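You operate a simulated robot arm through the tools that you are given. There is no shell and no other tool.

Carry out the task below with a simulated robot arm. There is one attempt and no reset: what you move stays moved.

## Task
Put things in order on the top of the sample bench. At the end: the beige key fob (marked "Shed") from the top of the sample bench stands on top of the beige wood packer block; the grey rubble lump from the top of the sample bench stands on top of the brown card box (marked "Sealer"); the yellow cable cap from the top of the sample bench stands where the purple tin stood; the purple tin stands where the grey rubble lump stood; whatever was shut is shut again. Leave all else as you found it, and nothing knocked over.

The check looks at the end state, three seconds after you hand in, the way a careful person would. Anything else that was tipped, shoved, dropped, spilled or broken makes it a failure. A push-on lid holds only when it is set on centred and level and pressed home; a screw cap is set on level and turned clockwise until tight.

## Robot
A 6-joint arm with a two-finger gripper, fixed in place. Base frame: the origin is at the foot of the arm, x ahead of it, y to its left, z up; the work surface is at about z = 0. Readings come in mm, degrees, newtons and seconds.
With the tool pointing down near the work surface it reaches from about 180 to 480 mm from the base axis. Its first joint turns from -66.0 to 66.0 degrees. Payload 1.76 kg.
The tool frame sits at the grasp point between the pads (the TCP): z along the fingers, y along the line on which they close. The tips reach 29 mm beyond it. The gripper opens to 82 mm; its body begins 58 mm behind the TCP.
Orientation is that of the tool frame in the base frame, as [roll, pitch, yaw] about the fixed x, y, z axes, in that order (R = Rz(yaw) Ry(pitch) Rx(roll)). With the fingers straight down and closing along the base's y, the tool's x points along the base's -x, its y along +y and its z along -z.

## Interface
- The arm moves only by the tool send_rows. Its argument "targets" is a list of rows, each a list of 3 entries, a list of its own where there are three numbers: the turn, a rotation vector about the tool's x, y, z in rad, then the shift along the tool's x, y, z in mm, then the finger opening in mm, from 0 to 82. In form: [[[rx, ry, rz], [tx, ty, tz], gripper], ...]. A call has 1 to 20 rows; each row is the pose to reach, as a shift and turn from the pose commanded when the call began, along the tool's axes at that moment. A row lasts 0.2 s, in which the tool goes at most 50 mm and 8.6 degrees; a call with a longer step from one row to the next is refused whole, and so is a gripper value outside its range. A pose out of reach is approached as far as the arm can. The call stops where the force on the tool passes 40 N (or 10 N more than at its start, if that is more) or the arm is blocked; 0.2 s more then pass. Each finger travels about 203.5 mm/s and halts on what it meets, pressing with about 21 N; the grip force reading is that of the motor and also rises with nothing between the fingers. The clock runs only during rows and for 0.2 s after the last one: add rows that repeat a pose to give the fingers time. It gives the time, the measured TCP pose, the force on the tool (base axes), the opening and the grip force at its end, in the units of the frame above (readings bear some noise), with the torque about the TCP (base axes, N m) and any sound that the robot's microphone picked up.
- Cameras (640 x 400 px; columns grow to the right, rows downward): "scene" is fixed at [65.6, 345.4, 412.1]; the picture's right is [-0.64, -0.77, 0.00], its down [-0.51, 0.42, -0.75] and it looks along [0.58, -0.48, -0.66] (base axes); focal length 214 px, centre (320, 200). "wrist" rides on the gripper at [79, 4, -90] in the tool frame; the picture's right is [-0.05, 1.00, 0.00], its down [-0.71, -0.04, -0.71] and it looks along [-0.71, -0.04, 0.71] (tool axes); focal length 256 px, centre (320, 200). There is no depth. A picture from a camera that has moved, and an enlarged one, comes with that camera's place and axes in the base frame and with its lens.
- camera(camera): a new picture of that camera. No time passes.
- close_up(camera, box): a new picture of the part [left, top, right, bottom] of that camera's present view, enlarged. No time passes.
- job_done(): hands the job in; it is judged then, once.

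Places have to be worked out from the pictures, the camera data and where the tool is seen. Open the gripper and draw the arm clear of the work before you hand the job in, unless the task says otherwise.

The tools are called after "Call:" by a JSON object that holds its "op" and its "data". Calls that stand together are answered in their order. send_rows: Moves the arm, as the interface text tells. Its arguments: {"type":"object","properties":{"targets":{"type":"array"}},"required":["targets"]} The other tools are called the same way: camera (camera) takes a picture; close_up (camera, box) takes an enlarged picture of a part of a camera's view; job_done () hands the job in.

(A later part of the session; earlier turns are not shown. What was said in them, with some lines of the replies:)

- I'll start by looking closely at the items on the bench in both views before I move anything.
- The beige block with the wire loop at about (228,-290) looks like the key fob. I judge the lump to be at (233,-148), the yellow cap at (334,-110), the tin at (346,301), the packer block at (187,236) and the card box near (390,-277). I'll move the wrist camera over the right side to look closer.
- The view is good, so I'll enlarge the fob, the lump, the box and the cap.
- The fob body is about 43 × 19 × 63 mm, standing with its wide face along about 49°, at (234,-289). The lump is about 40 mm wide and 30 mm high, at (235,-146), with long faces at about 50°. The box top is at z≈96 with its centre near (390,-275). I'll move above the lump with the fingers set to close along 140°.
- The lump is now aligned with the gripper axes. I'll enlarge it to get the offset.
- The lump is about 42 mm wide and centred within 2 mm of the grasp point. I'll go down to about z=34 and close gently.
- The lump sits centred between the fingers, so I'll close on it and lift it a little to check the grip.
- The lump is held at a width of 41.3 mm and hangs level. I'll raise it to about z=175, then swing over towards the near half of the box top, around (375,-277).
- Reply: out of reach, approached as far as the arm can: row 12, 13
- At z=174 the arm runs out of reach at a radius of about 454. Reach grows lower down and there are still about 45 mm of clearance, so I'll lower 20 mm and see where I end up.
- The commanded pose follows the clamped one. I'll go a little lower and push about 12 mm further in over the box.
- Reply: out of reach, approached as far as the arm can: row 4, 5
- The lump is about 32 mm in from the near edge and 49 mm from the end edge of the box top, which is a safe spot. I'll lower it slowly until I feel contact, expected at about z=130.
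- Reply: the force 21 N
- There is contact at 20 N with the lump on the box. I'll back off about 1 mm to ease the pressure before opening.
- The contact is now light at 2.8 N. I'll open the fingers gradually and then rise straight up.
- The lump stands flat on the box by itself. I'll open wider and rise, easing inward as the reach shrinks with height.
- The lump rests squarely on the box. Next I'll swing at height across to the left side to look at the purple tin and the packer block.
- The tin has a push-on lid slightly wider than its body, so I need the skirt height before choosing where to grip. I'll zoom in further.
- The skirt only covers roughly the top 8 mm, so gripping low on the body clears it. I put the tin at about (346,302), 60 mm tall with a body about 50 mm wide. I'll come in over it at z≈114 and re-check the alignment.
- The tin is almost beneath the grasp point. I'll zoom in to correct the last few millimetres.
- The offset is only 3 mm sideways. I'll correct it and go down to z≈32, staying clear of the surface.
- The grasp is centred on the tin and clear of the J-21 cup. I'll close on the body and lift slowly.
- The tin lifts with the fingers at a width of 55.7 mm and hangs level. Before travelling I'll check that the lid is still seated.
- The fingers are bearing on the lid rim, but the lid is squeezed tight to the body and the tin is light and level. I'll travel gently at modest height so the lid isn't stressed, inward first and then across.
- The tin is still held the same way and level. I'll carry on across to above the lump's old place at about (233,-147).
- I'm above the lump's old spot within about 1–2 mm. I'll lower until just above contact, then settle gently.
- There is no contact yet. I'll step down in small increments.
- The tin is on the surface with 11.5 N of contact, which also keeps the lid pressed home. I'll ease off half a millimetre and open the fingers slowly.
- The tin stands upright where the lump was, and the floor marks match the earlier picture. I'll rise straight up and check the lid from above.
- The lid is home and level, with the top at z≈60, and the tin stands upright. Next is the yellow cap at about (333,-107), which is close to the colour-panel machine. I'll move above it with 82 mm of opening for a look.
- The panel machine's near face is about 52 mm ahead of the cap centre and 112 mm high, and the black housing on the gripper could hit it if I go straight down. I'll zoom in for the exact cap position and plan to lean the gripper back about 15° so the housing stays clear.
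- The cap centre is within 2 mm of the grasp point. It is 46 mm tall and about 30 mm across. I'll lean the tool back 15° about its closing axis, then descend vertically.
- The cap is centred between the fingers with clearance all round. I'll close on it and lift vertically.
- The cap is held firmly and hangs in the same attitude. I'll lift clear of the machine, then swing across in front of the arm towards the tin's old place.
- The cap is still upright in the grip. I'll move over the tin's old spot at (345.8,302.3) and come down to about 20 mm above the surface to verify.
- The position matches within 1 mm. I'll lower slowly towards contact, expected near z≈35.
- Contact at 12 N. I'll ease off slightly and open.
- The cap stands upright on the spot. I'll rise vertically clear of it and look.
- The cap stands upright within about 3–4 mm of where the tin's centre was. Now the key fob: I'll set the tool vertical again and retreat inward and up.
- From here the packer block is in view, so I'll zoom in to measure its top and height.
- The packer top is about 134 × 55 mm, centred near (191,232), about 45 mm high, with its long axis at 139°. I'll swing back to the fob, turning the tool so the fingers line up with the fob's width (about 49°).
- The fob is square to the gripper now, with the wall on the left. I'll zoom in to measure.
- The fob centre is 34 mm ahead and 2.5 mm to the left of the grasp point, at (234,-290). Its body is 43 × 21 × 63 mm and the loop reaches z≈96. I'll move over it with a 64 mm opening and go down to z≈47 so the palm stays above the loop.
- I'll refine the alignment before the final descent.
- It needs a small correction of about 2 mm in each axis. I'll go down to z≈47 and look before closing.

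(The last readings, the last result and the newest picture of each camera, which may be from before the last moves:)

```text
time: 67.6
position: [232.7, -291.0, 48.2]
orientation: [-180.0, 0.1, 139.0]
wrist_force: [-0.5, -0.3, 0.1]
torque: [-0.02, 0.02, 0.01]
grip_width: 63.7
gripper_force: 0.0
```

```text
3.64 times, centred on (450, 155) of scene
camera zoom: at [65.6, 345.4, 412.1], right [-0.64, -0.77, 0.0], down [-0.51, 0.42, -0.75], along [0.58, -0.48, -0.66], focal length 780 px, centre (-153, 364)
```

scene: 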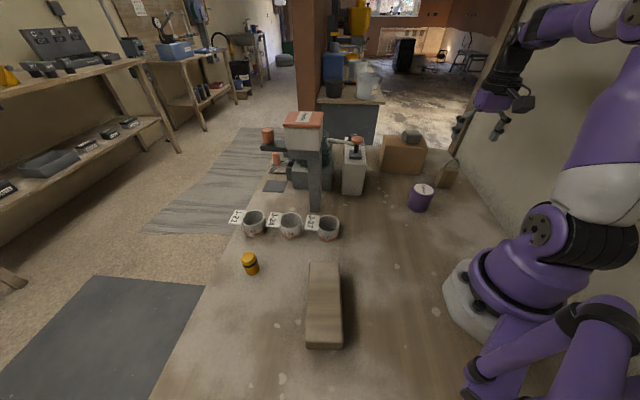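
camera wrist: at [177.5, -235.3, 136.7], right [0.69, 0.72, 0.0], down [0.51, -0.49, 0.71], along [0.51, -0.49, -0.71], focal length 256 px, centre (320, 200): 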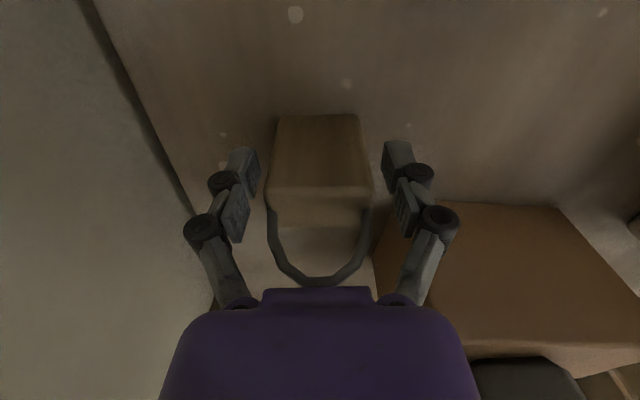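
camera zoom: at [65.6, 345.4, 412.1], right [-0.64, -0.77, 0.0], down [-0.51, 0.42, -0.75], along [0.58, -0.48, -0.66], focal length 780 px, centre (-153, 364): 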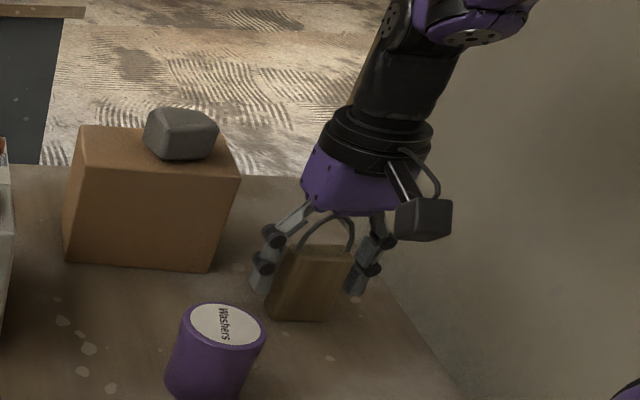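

The fob is centred between the fingers and the loop is clear of the palm. I'll close and lift a little.

Call:
{"op": "send_rows", "data": {"targets": [[[0, 0, 0], [0, 0, 0], 54], [[0, 0, 0], [0, 0, 0], 46], [[0, 0, 0], [0, 0, 0], 38], [[0, 0, 0], [0, 0, 0], 28], [[0, 0, 0], [0, 0, 0], 28], [[0, 0, 0], [0, 0, -3], 28], [[0, 0, 0], [0, 0, -10], 28], [[0, 0, 0], [0, 0, -20], 28], [[0, 0, 0], [0, 0, -20], 28]]}}

Call:
{"op": "camera", "data": {"camera": "wrist"}}

Call:
{"op": "close_up", "data": {"camera": "scene", "box": [400, 100, 500, 210]}}

```text
time: 69.6
position: [233.0, -290.7, 67.8]
orientation: [-180.0, 0.1, 139.1]
wrist_force: [-0.3, -0.1, -0.8]
torque: [0.01, 0.01, 0.0]
grip_width: 45.2
gripper_force: 21.4
```

```text
taken
camera wrist: at [177.1, -235.9, 156.6], right [0.69, 0.72, 0.0], down [0.51, -0.49, 0.71], along [0.51, -0.49, -0.71], focal length 256 px, centre (320, 200)
```

wrist: 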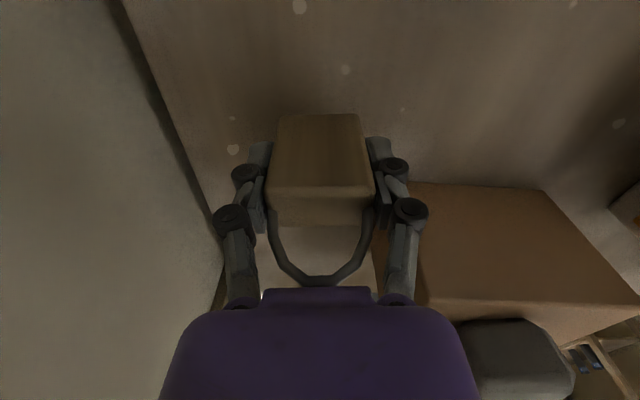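

```text
3.64 times, centred on (450, 155) of scene
camera zoom: at [65.6, 345.4, 412.1], right [-0.64, -0.77, 0.0], down [-0.51, 0.42, -0.75], along [0.58, -0.48, -0.66], focal length 780 px, centre (-153, 364)
```

zoom: 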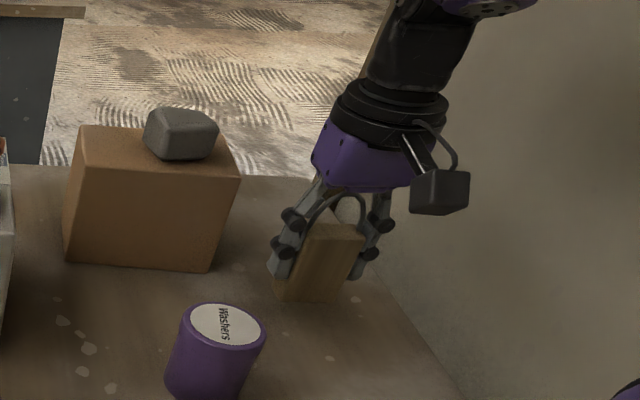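

The fob is held at 45 mm, upright. I'll lift it well clear and carry it across, turning with the arm so its width will lie along the packer.

Call:
{"op": "send_rows", "data": {"targets": [[[0, 0, 0], [0, 0, -22], 28], [[0, 0, 0], [0, 0, -50], 28], [[0, 0, 0], [0, 0, -80], 28], [[0, 0, 0], [0, 0, -110], 28], [[0, 0, -0.075], [15.7, 15.7, -112.4], 28], [[0, 0, -0.15], [31.5, 31.3, -114.8], 28], [[0, 0, -0.225], [47.2, 47, -117.2], 28], [[0, 0, -0.3], [63, 62.6, -119.6], 28], [[0, 0, -0.375], [78.7, 78.3, -122], 28], [[0, 0, -0.45], [94.5, 98.7, -123.4], 28], [[0, 0, -0.525], [110.3, 119, -124.9], 28], [[0, 0, -0.6], [126.1, 139.4, -126.3], 28], [[0, 0, -0.675], [141.8, 159.7, -127.7], 28], [[0, 0, -0.75], [157.6, 180.1, -129.1], 28], [[0, 0, -0.825], [173.4, 200.4, -130.6], 28], [[0, 0, -0.9], [189.2, 220.8, -132], 28], [[0, 0, -0.9], [189.2, 220.8, -132], 28]]}}

Call:
{"op": "camera", "data": {"camera": "wrist"}}

Call:
{"op": "camera", "data": {"camera": "scene"}}

```text
time: 73.2
position: [233.8, 1.1, 199.5]
orientation: [-179.8, 0.0, -169.3]
wrist_force: [-0.6, 0.0, -0.5]
torque: [-0.01, -0.01, -0.01]
grip_width: 45.1
gripper_force: 20.7
```

```text
taken
camera wrist: at [156.4, -10.1, 288.3], right [-0.13, 0.99, 0.0], down [0.7, 0.09, 0.71], along [0.7, 0.09, -0.71], focal length 256 px, centre (320, 200)
```

wrist: 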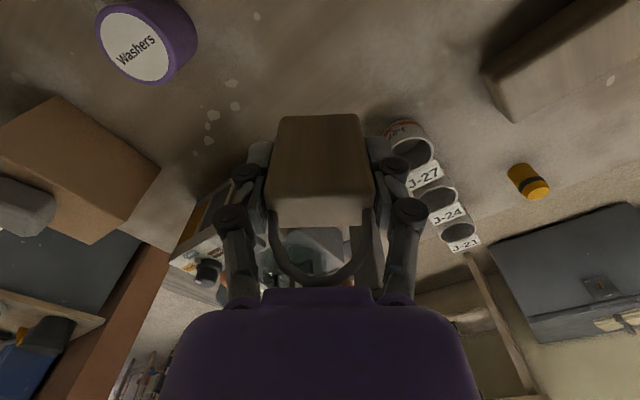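

```text
taken
```

scene: 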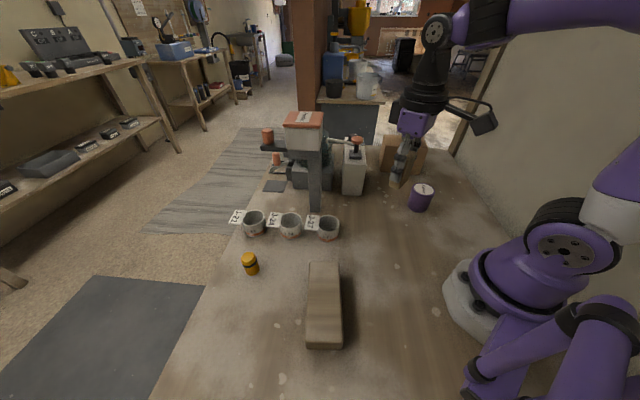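

The fob is still secure. I'll continue to above the packer block, finishing the turn.

Call:
{"op": "send_rows", "data": {"targets": [[[0, 0, -0.067], [-1.5, 25, 0], 28], [[0, 0, -0.135], [-3.1, 50, 0], 28], [[0, 0, -0.202], [-4.6, 75, 0], 28], [[0, 0, -0.27], [-6.1, 100, 0], 28], [[0, 0, -0.337], [-7.7, 125, 0], 28], [[0, 0, -0.404], [-9.2, 150, 0], 28], [[0, 0, -0.472], [-7.1, 171, 8], 28], [[0, 0, -0.539], [-5, 192, 18], 28], [[0, 0, -0.607], [-2.9, 213, 28], 28], [[0, 0, -0.674], [-0.8, 234.6, 36], 28], [[0, 0, -0.674], [-0.8, 234.6, 36], 28]]}}

Call:
{"op": "camera", "data": {"camera": "wrist"}}

Call:
{"op": "camera", "data": {"camera": "scene"}}

Call:
{"op": "close_up", "data": {"camera": "scene", "box": [260, 220, 400, 370]}}

```text
time: 75.6
position: [192.8, 232.2, 161.0]
orientation: [-179.9, 0.0, -130.7]
wrist_force: [0.4, 0.2, 0.0]
torque: [0.01, -0.01, 0.02]
grip_width: 45.1
gripper_force: 21.2
```

```text
taken
camera wrist: at [138.2, 173.7, 250.5], right [-0.72, 0.69, 0.0], down [0.49, 0.51, 0.71], along [0.49, 0.51, -0.71], focal length 256 px, centre (320, 200)
```

wrist: 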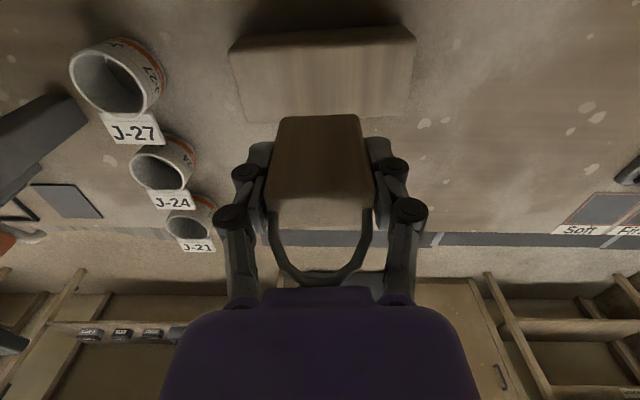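

```text
taken
```

scene: 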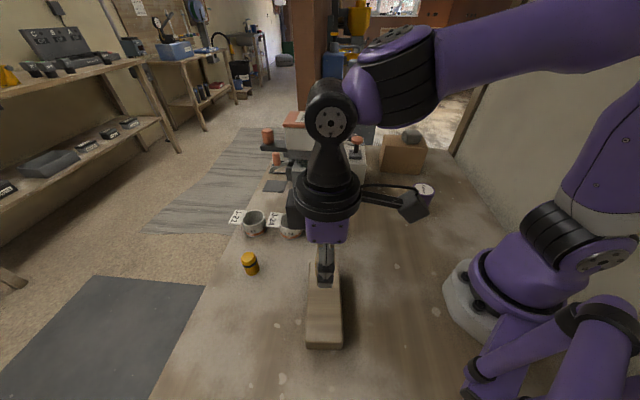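

```text
2.67 times, centred on (330, 295) of scene
camera zoom: at [65.6, 345.4, 412.1], right [-0.64, -0.77, 0.0], down [-0.51, 0.42, -0.75], along [0.58, -0.48, -0.66], focal length 572 px, centre (293, -53)
```

zoom: 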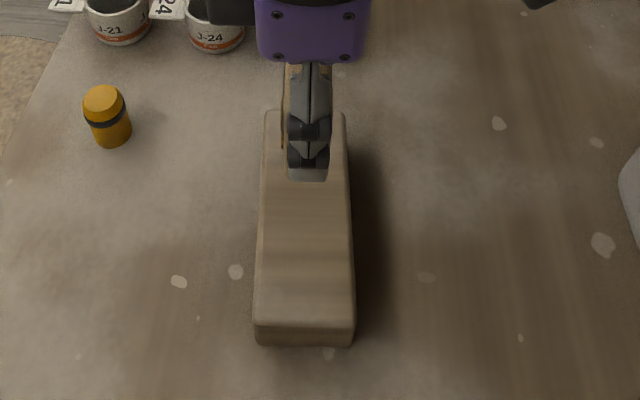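

The fob is over the middle of the packer, aligned within 2 mm and well under a degree or two. I'll lower it to just above the expected contact at about z=93.

Call:
{"op": "send_rows", "data": {"targets": [[[0, 0, 0], [0, 0, 12], 28], [[0, 0, 0], [0, 0, 26], 28], [[0, 0, 0], [0, 0, 40], 28], [[0, 0, 0], [0, 0, 52], 28], [[0, 0, 0], [0, 0, 60], 28], [[0, 0, 0], [0, 0, 63], 28], [[0, 0, 0], [0, 0, 63], 28]]}}

Call:
{"op": "close_up", "data": {"camera": "scene", "box": [280, 230, 380, 350]}}

Call:
{"op": "camera", "data": {"camera": "wrist"}}

```text
time: 77.2
position: [191.5, 232.4, 100.1]
orientation: [-179.9, 0.0, -130.8]
wrist_force: [-0.3, 0.3, -0.3]
torque: [-0.02, 0.0, 0.03]
grip_width: 45.2
gripper_force: 20.9
```

```text
3.33 times, centred on (330, 290) of scene
camera zoom: at [65.6, 345.4, 412.1], right [-0.64, -0.77, 0.0], down [-0.51, 0.42, -0.75], along [0.58, -0.48, -0.66], focal length 715 px, centre (287, -100)
```

zoom: 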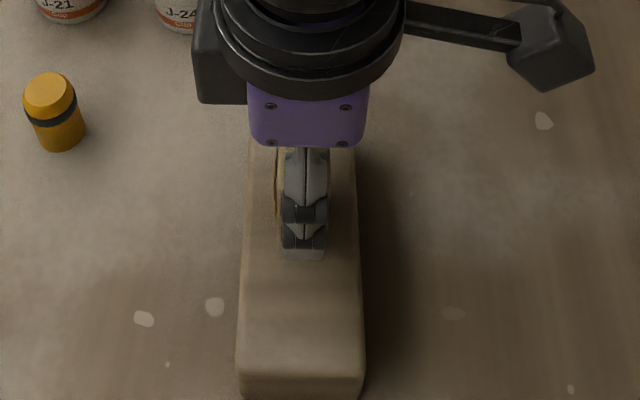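

```text
taken
camera wrist: at [137.7, 173.6, 188.2], right [-0.72, 0.69, 0.0], down [0.49, 0.51, 0.71], along [0.49, 0.51, -0.71], focal length 256 px, centre (320, 200)
```

wrist: 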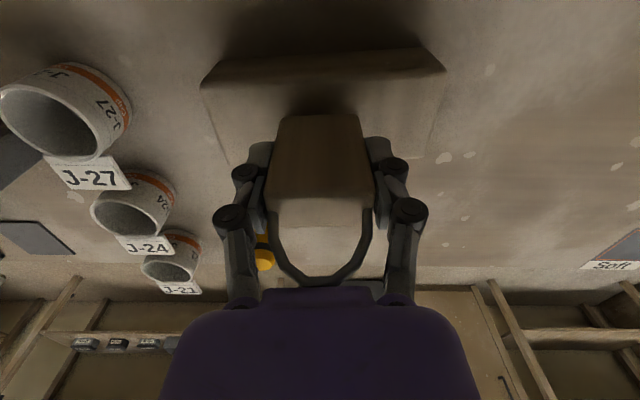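

About 5–7 mm remain. I'll step down slowly and watch the force.

Call:
{"op": "send_rows", "data": {"targets": [[[0, 0, 0], [0, 0, 1], 28], [[0, 0, 0], [0, 0, 2], 28], [[0, 0, 0], [0, 0, 3], 28], [[0, 0, 0], [0, 0, 3], 28]]}}

```text
time: 78.2
position: [190.9, 232.2, 96.0]
orientation: [-179.9, 0.0, -130.8]
wrist_force: [-0.2, 0.5, -0.7]
torque: [-0.01, 0.0, 0.01]
grip_width: 45.3
gripper_force: 20.6
```

Call:
{"op": "send_rows", "data": {"targets": [[[0, 0, 0], [0, 0, 0.6], 28], [[0, 0, 0], [0, 0, 1.2], 28], [[0, 0, 0], [0, 0, 1.2], 28]]}}

```text
time: 79.0
position: [192.4, 233.7, 94.7]
orientation: [-180.0, -0.1, -130.8]
wrist_force: [-0.5, -0.1, -0.8]
torque: [0.0, 0.0, 0.03]
grip_width: 44.9
gripper_force: 21.7
```

Call:
{"op": "send_rows", "data": {"targets": [[[0, 0, 0], [0, 0, 0.6], 28], [[0, 0, 0], [0, 0, 1.2], 28], [[0, 0, 0], [0, 0, 1.2], 28]]}}

```text
time: 79.8
position: [193.3, 233.7, 94.4]
orientation: [-179.8, 0.0, -130.8]
wrist_force: [0.3, 0.2, -0.1]
torque: [-0.02, 0.0, 0.01]
grip_width: 45.3
gripper_force: 21.0
```

Call:
{"op": "send_rows", "data": {"targets": [[[0, 0, 0], [0, 0, 0.6], 28], [[0, 0, 0], [0, 0, 1.2], 28], [[0, 0, 0], [0, 0, 1.2], 28]]}}

Call:
{"op": "close_up", "data": {"camera": "scene", "box": [290, 250, 350, 310]}}

```text
time: 80.6
position: [191.6, 232.9, 93.6]
orientation: [-180.0, 0.0, -130.8]
wrist_force: [-0.5, 0.0, -0.5]
torque: [0.04, -0.03, 0.0]
grip_width: 45.2
gripper_force: 20.8
```

```text
6.67 times, centred on (320, 280) of scene
camera zoom: at [65.6, 345.4, 412.1], right [-0.64, -0.77, 0.0], down [-0.51, 0.42, -0.75], along [0.58, -0.48, -0.66], focal length 1430 px, centre (320, -333)
```

zoom: 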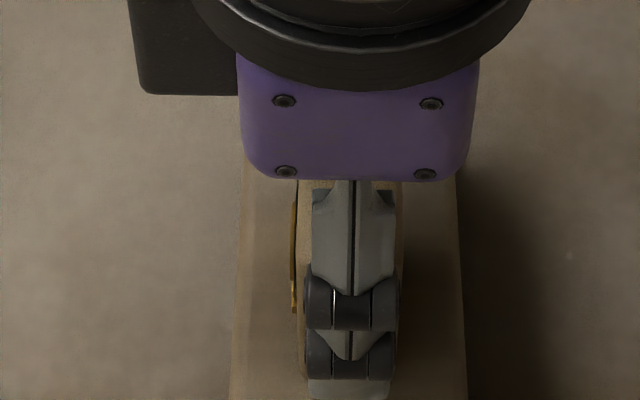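

Still no contact, so I'll continue in small steps.

Call:
{"op": "send_rows", "data": {"targets": [[[0, 0, 0], [0, 0, 0.6], 28], [[0, 0, 0], [0, 0, 1.2], 28], [[0, 0, 0], [0, 0, 1.2], 28]]}}

```text
time: 81.4
position: [191.9, 232.3, 93.9]
orientation: [-179.8, 0.0, -130.7]
wrist_force: [-3.0, 0.8, 10.4]
torque: [0.07, 0.12, 0.01]
grip_width: 45.2
gripper_force: 20.8
```

Contact at about 10 N with the fob on the packer. I'll ease off a touch and open.

Call:
{"op": "send_rows", "data": {"targets": [[[0, 0, 0], [0, 0, -0.4], 28], [[0, 0, 0], [0, 0, -0.4], 44], [[0, 0, 0], [0, 0, -0.4], 46], [[0, 0, 0], [0, 0, -0.4], 49], [[0, 0, 0], [0, 0, -0.4], 55], [[0, 0, 0], [0, 0, -0.4], 62], [[0, 0, 0], [0, 0, -0.4], 68], [[0, 0, 0], [0, 0, -0.4], 68]]}}

Call:
{"op": "camera", "data": {"camera": "wrist"}}

Call:
{"op": "close_up", "data": {"camera": "scene", "box": [280, 230, 380, 350]}}

```text
time: 83.2
position: [192.4, 231.6, 93.5]
orientation: [-179.9, 0.0, -130.9]
wrist_force: [0.2, -0.3, 0.1]
torque: [-0.01, -0.03, -0.03]
grip_width: 68.0
gripper_force: 0.2
```

```text
taken
camera wrist: at [138.1, 173.9, 182.6], right [-0.72, 0.69, 0.0], down [0.49, 0.51, 0.71], along [0.49, 0.51, -0.71], focal length 256 px, centre (320, 200)
```

wrist: 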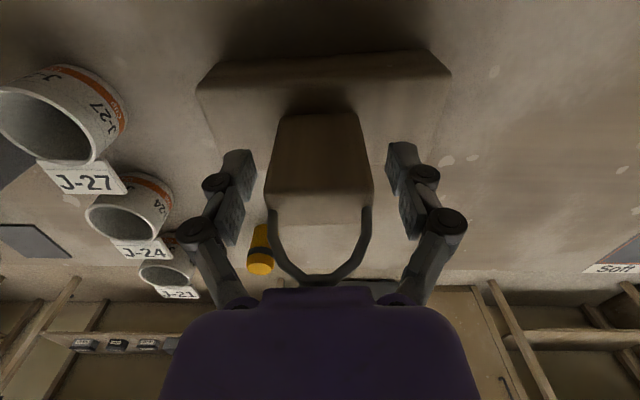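

```text
3.33 times, centred on (330, 290) of scene
camera zoom: at [65.6, 345.4, 412.1], right [-0.64, -0.77, 0.0], down [-0.51, 0.42, -0.75], along [0.58, -0.48, -0.66], focal length 715 px, centre (287, -100)
```

zoom: 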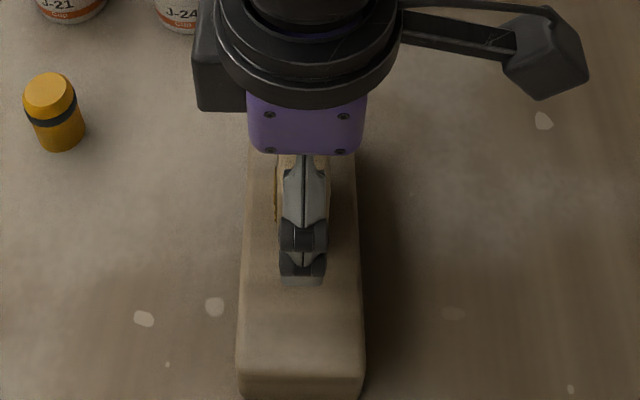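

The fob stands on the packer with the fingers clear on both sides. I'll rise straight up past the loop.

Call:
{"op": "send_rows", "data": {"targets": [[[0, 0, 0], [0, 0, -8], 68], [[0, 0, 0], [0, 0, -20], 68], [[0, 0, 0], [0, 0, -35], 68], [[0, 0, 0], [0, 0, -52], 68], [[0, 0, 0], [0, 0, -70], 68], [[0, 0, 0], [0, 0, -90], 68], [[0, 0, 0], [0, 0, -112], 68], [[0, 0, 0], [0, 0, -130], 68], [[0, 0, 0], [0, 0, -130], 68]]}}

Call:
{"op": "camera", "data": {"camera": "wrist"}}

Call:
{"op": "close_up", "data": {"camera": "scene", "box": [270, 210, 390, 360]}}

```text
time: 85.2
position: [192.6, 230.5, 224.3]
orientation: [-179.9, 0.0, -130.8]
wrist_force: [-0.1, 1.0, -0.1]
torque: [0.0, 0.01, 0.02]
grip_width: 68.3
gripper_force: 0.1
```

```text
taken
camera wrist: at [137.5, 172.3, 313.3], right [-0.72, 0.69, 0.0], down [0.49, 0.51, 0.71], along [0.49, 0.51, -0.71], focal length 256 px, centre (320, 200)
```

wrist: 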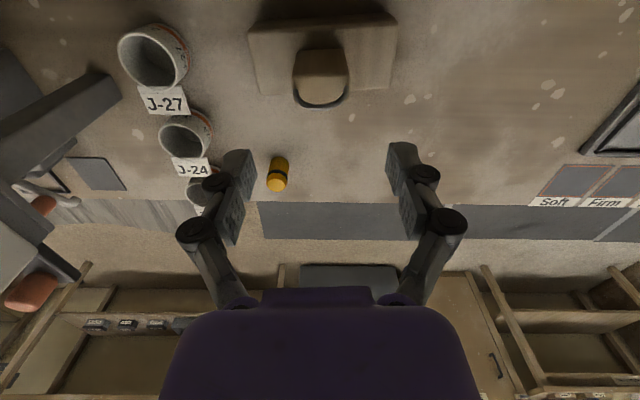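

```text
2.67 times, centred on (330, 285) of scene
camera zoom: at [65.6, 345.4, 412.1], right [-0.64, -0.77, 0.0], down [-0.51, 0.42, -0.75], along [0.58, -0.48, -0.66], focal length 572 px, centre (293, -27)
```

zoom: 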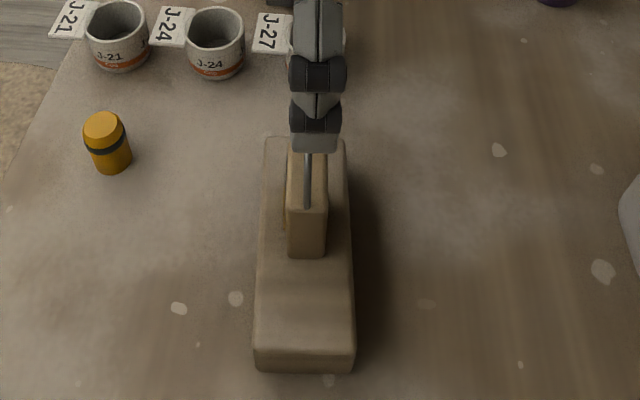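

The fob is standing upright near the middle of the packer. I'll draw the arm back to about its starting pose with the gripper open, then inspect everything.

Call:
{"op": "send_rows", "data": {"targets": [[[0, 0, 0], [0, 0, -25], 75], [[0, 0, 0.07], [10, -12, -45], 82], [[0, 0, 0.14], [27, -31, -60], 82], [[0, 0, 0.21], [45, -52, -72], 82], [[0, 0, 0.285], [63, -73, -82], 82], [[0, 0, 0.36], [82, -94, -92], 82], [[0, 0, 0.43], [100, -115, -100], 82], [[0, 0, 0.5], [119, -137, -106], 82], [[0, 0, 0.575], [138, -159, -111], 82], [[0, 0, 0.65], [157, -181, -115], 82], [[0, 0, 0.72], [176, -203, -117], 82], [[0, 0, 0.79], [190, -219, -117], 82], [[0, 0, 0.859], [195, -224, -117], 82], [[0, 0, 0.859], [195, -224, -117], 82]]}}

Call:
{"op": "camera", "data": {"camera": "scene"}}

Call:
{"op": "camera", "data": {"camera": "wrist"}}

Call:
{"op": "close_up", "data": {"camera": "scene", "box": [220, 100, 480, 262]}}

Call:
{"op": "close_up", "data": {"camera": "scene", "box": [200, 200, 360, 360]}}

```text
time: 88.2
position: [234.2, -60.8, 341.5]
orientation: [-179.9, -0.1, 179.8]
wrist_force: [-0.2, 0.2, -0.6]
torque: [-0.03, 0.04, 0.01]
grip_width: 82.3
gripper_force: 0.0
```

```text
taken
```

scene: 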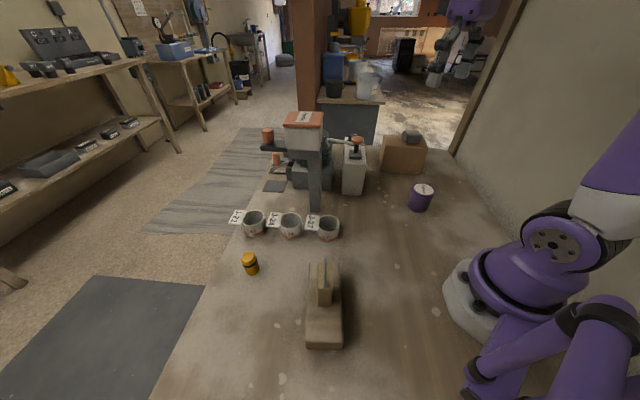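

```text
taken
camera wrist: at [156.1, -57.2, 429.6], right [0.05, 1.0, 0.0], down [0.71, -0.04, 0.71], along [0.71, -0.04, -0.71], focal length 256 px, centre (320, 200)
```

wrist: 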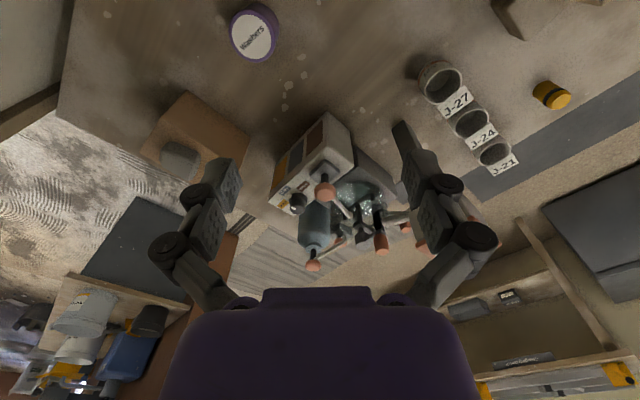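

```text
2.46 times, centred on (350, 181) of scene
camera zoom: at [65.6, 345.4, 412.1], right [-0.64, -0.77, 0.0], down [-0.51, 0.42, -0.75], along [0.58, -0.48, -0.66], focal length 528 px, centre (246, 247)
```

zoom: 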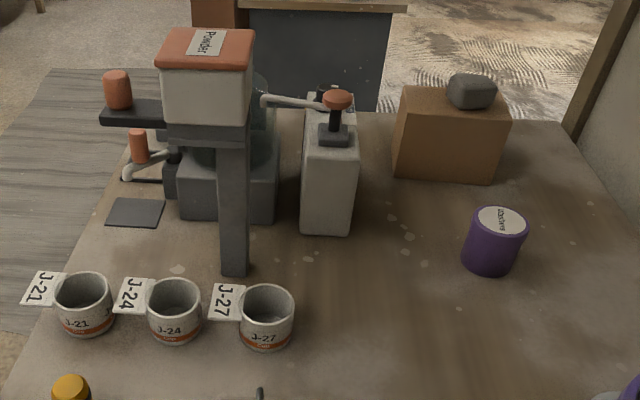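

```text
2.50 times, centred on (280, 280) of scene
camera zoom: at [65.6, 345.4, 412.1], right [-0.64, -0.77, 0.0], down [-0.51, 0.42, -0.75], along [0.58, -0.48, -0.66], focal length 536 px, centre (420, 0)
```

zoom: 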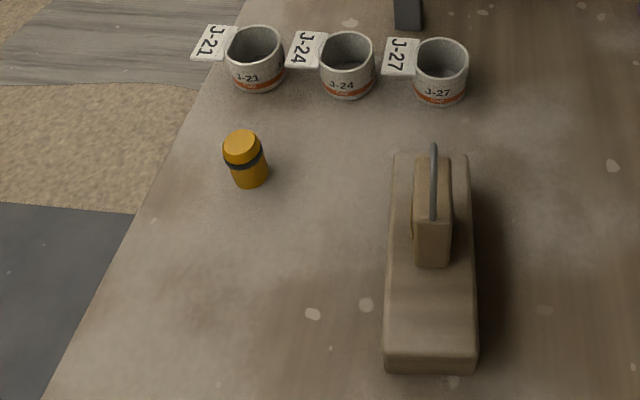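

All four moves check out. The lump is on the card box, the closed tin is where the lump was, the cap is where the tin was, and the fob stands on the packer. The cups, the machine, the box and the packer are unmoved compared with the first pictures. The gripper is open and clear at the starting pose, so I'm handing in.

Call:
{"op": "job_done", "data": {}}

```text
The job is handed in.
```

I've made all four moves on the sample bench and handed the job in. The final pictures show nothing knocked over, and everything else is where it was at the start.

- **Key fob:** it stands upright near the middle of the wood packer block. I never saw the "Shed" marking, but it was the only key fob on the bench.
- **Rubble lump:** it sits flat on top of the brown card box, about 30 mm in from the near edge. The arm couldn't reach the exact centre. I didn't see the "Sealer" marking either, but it was the only card box on the bench.
- **Purple tin:** it stands where the lump was. The gripper had to hold it by the lid rim, but the lid still sat at its original height and looked level afterwards.
- **Yellow cable cap:** it stands upright where the tin was, about 3–4 mm off the tin's old centre. I judged that close enough and left it.

The gripper is open and the arm is back near its starting position, clear of the bench.
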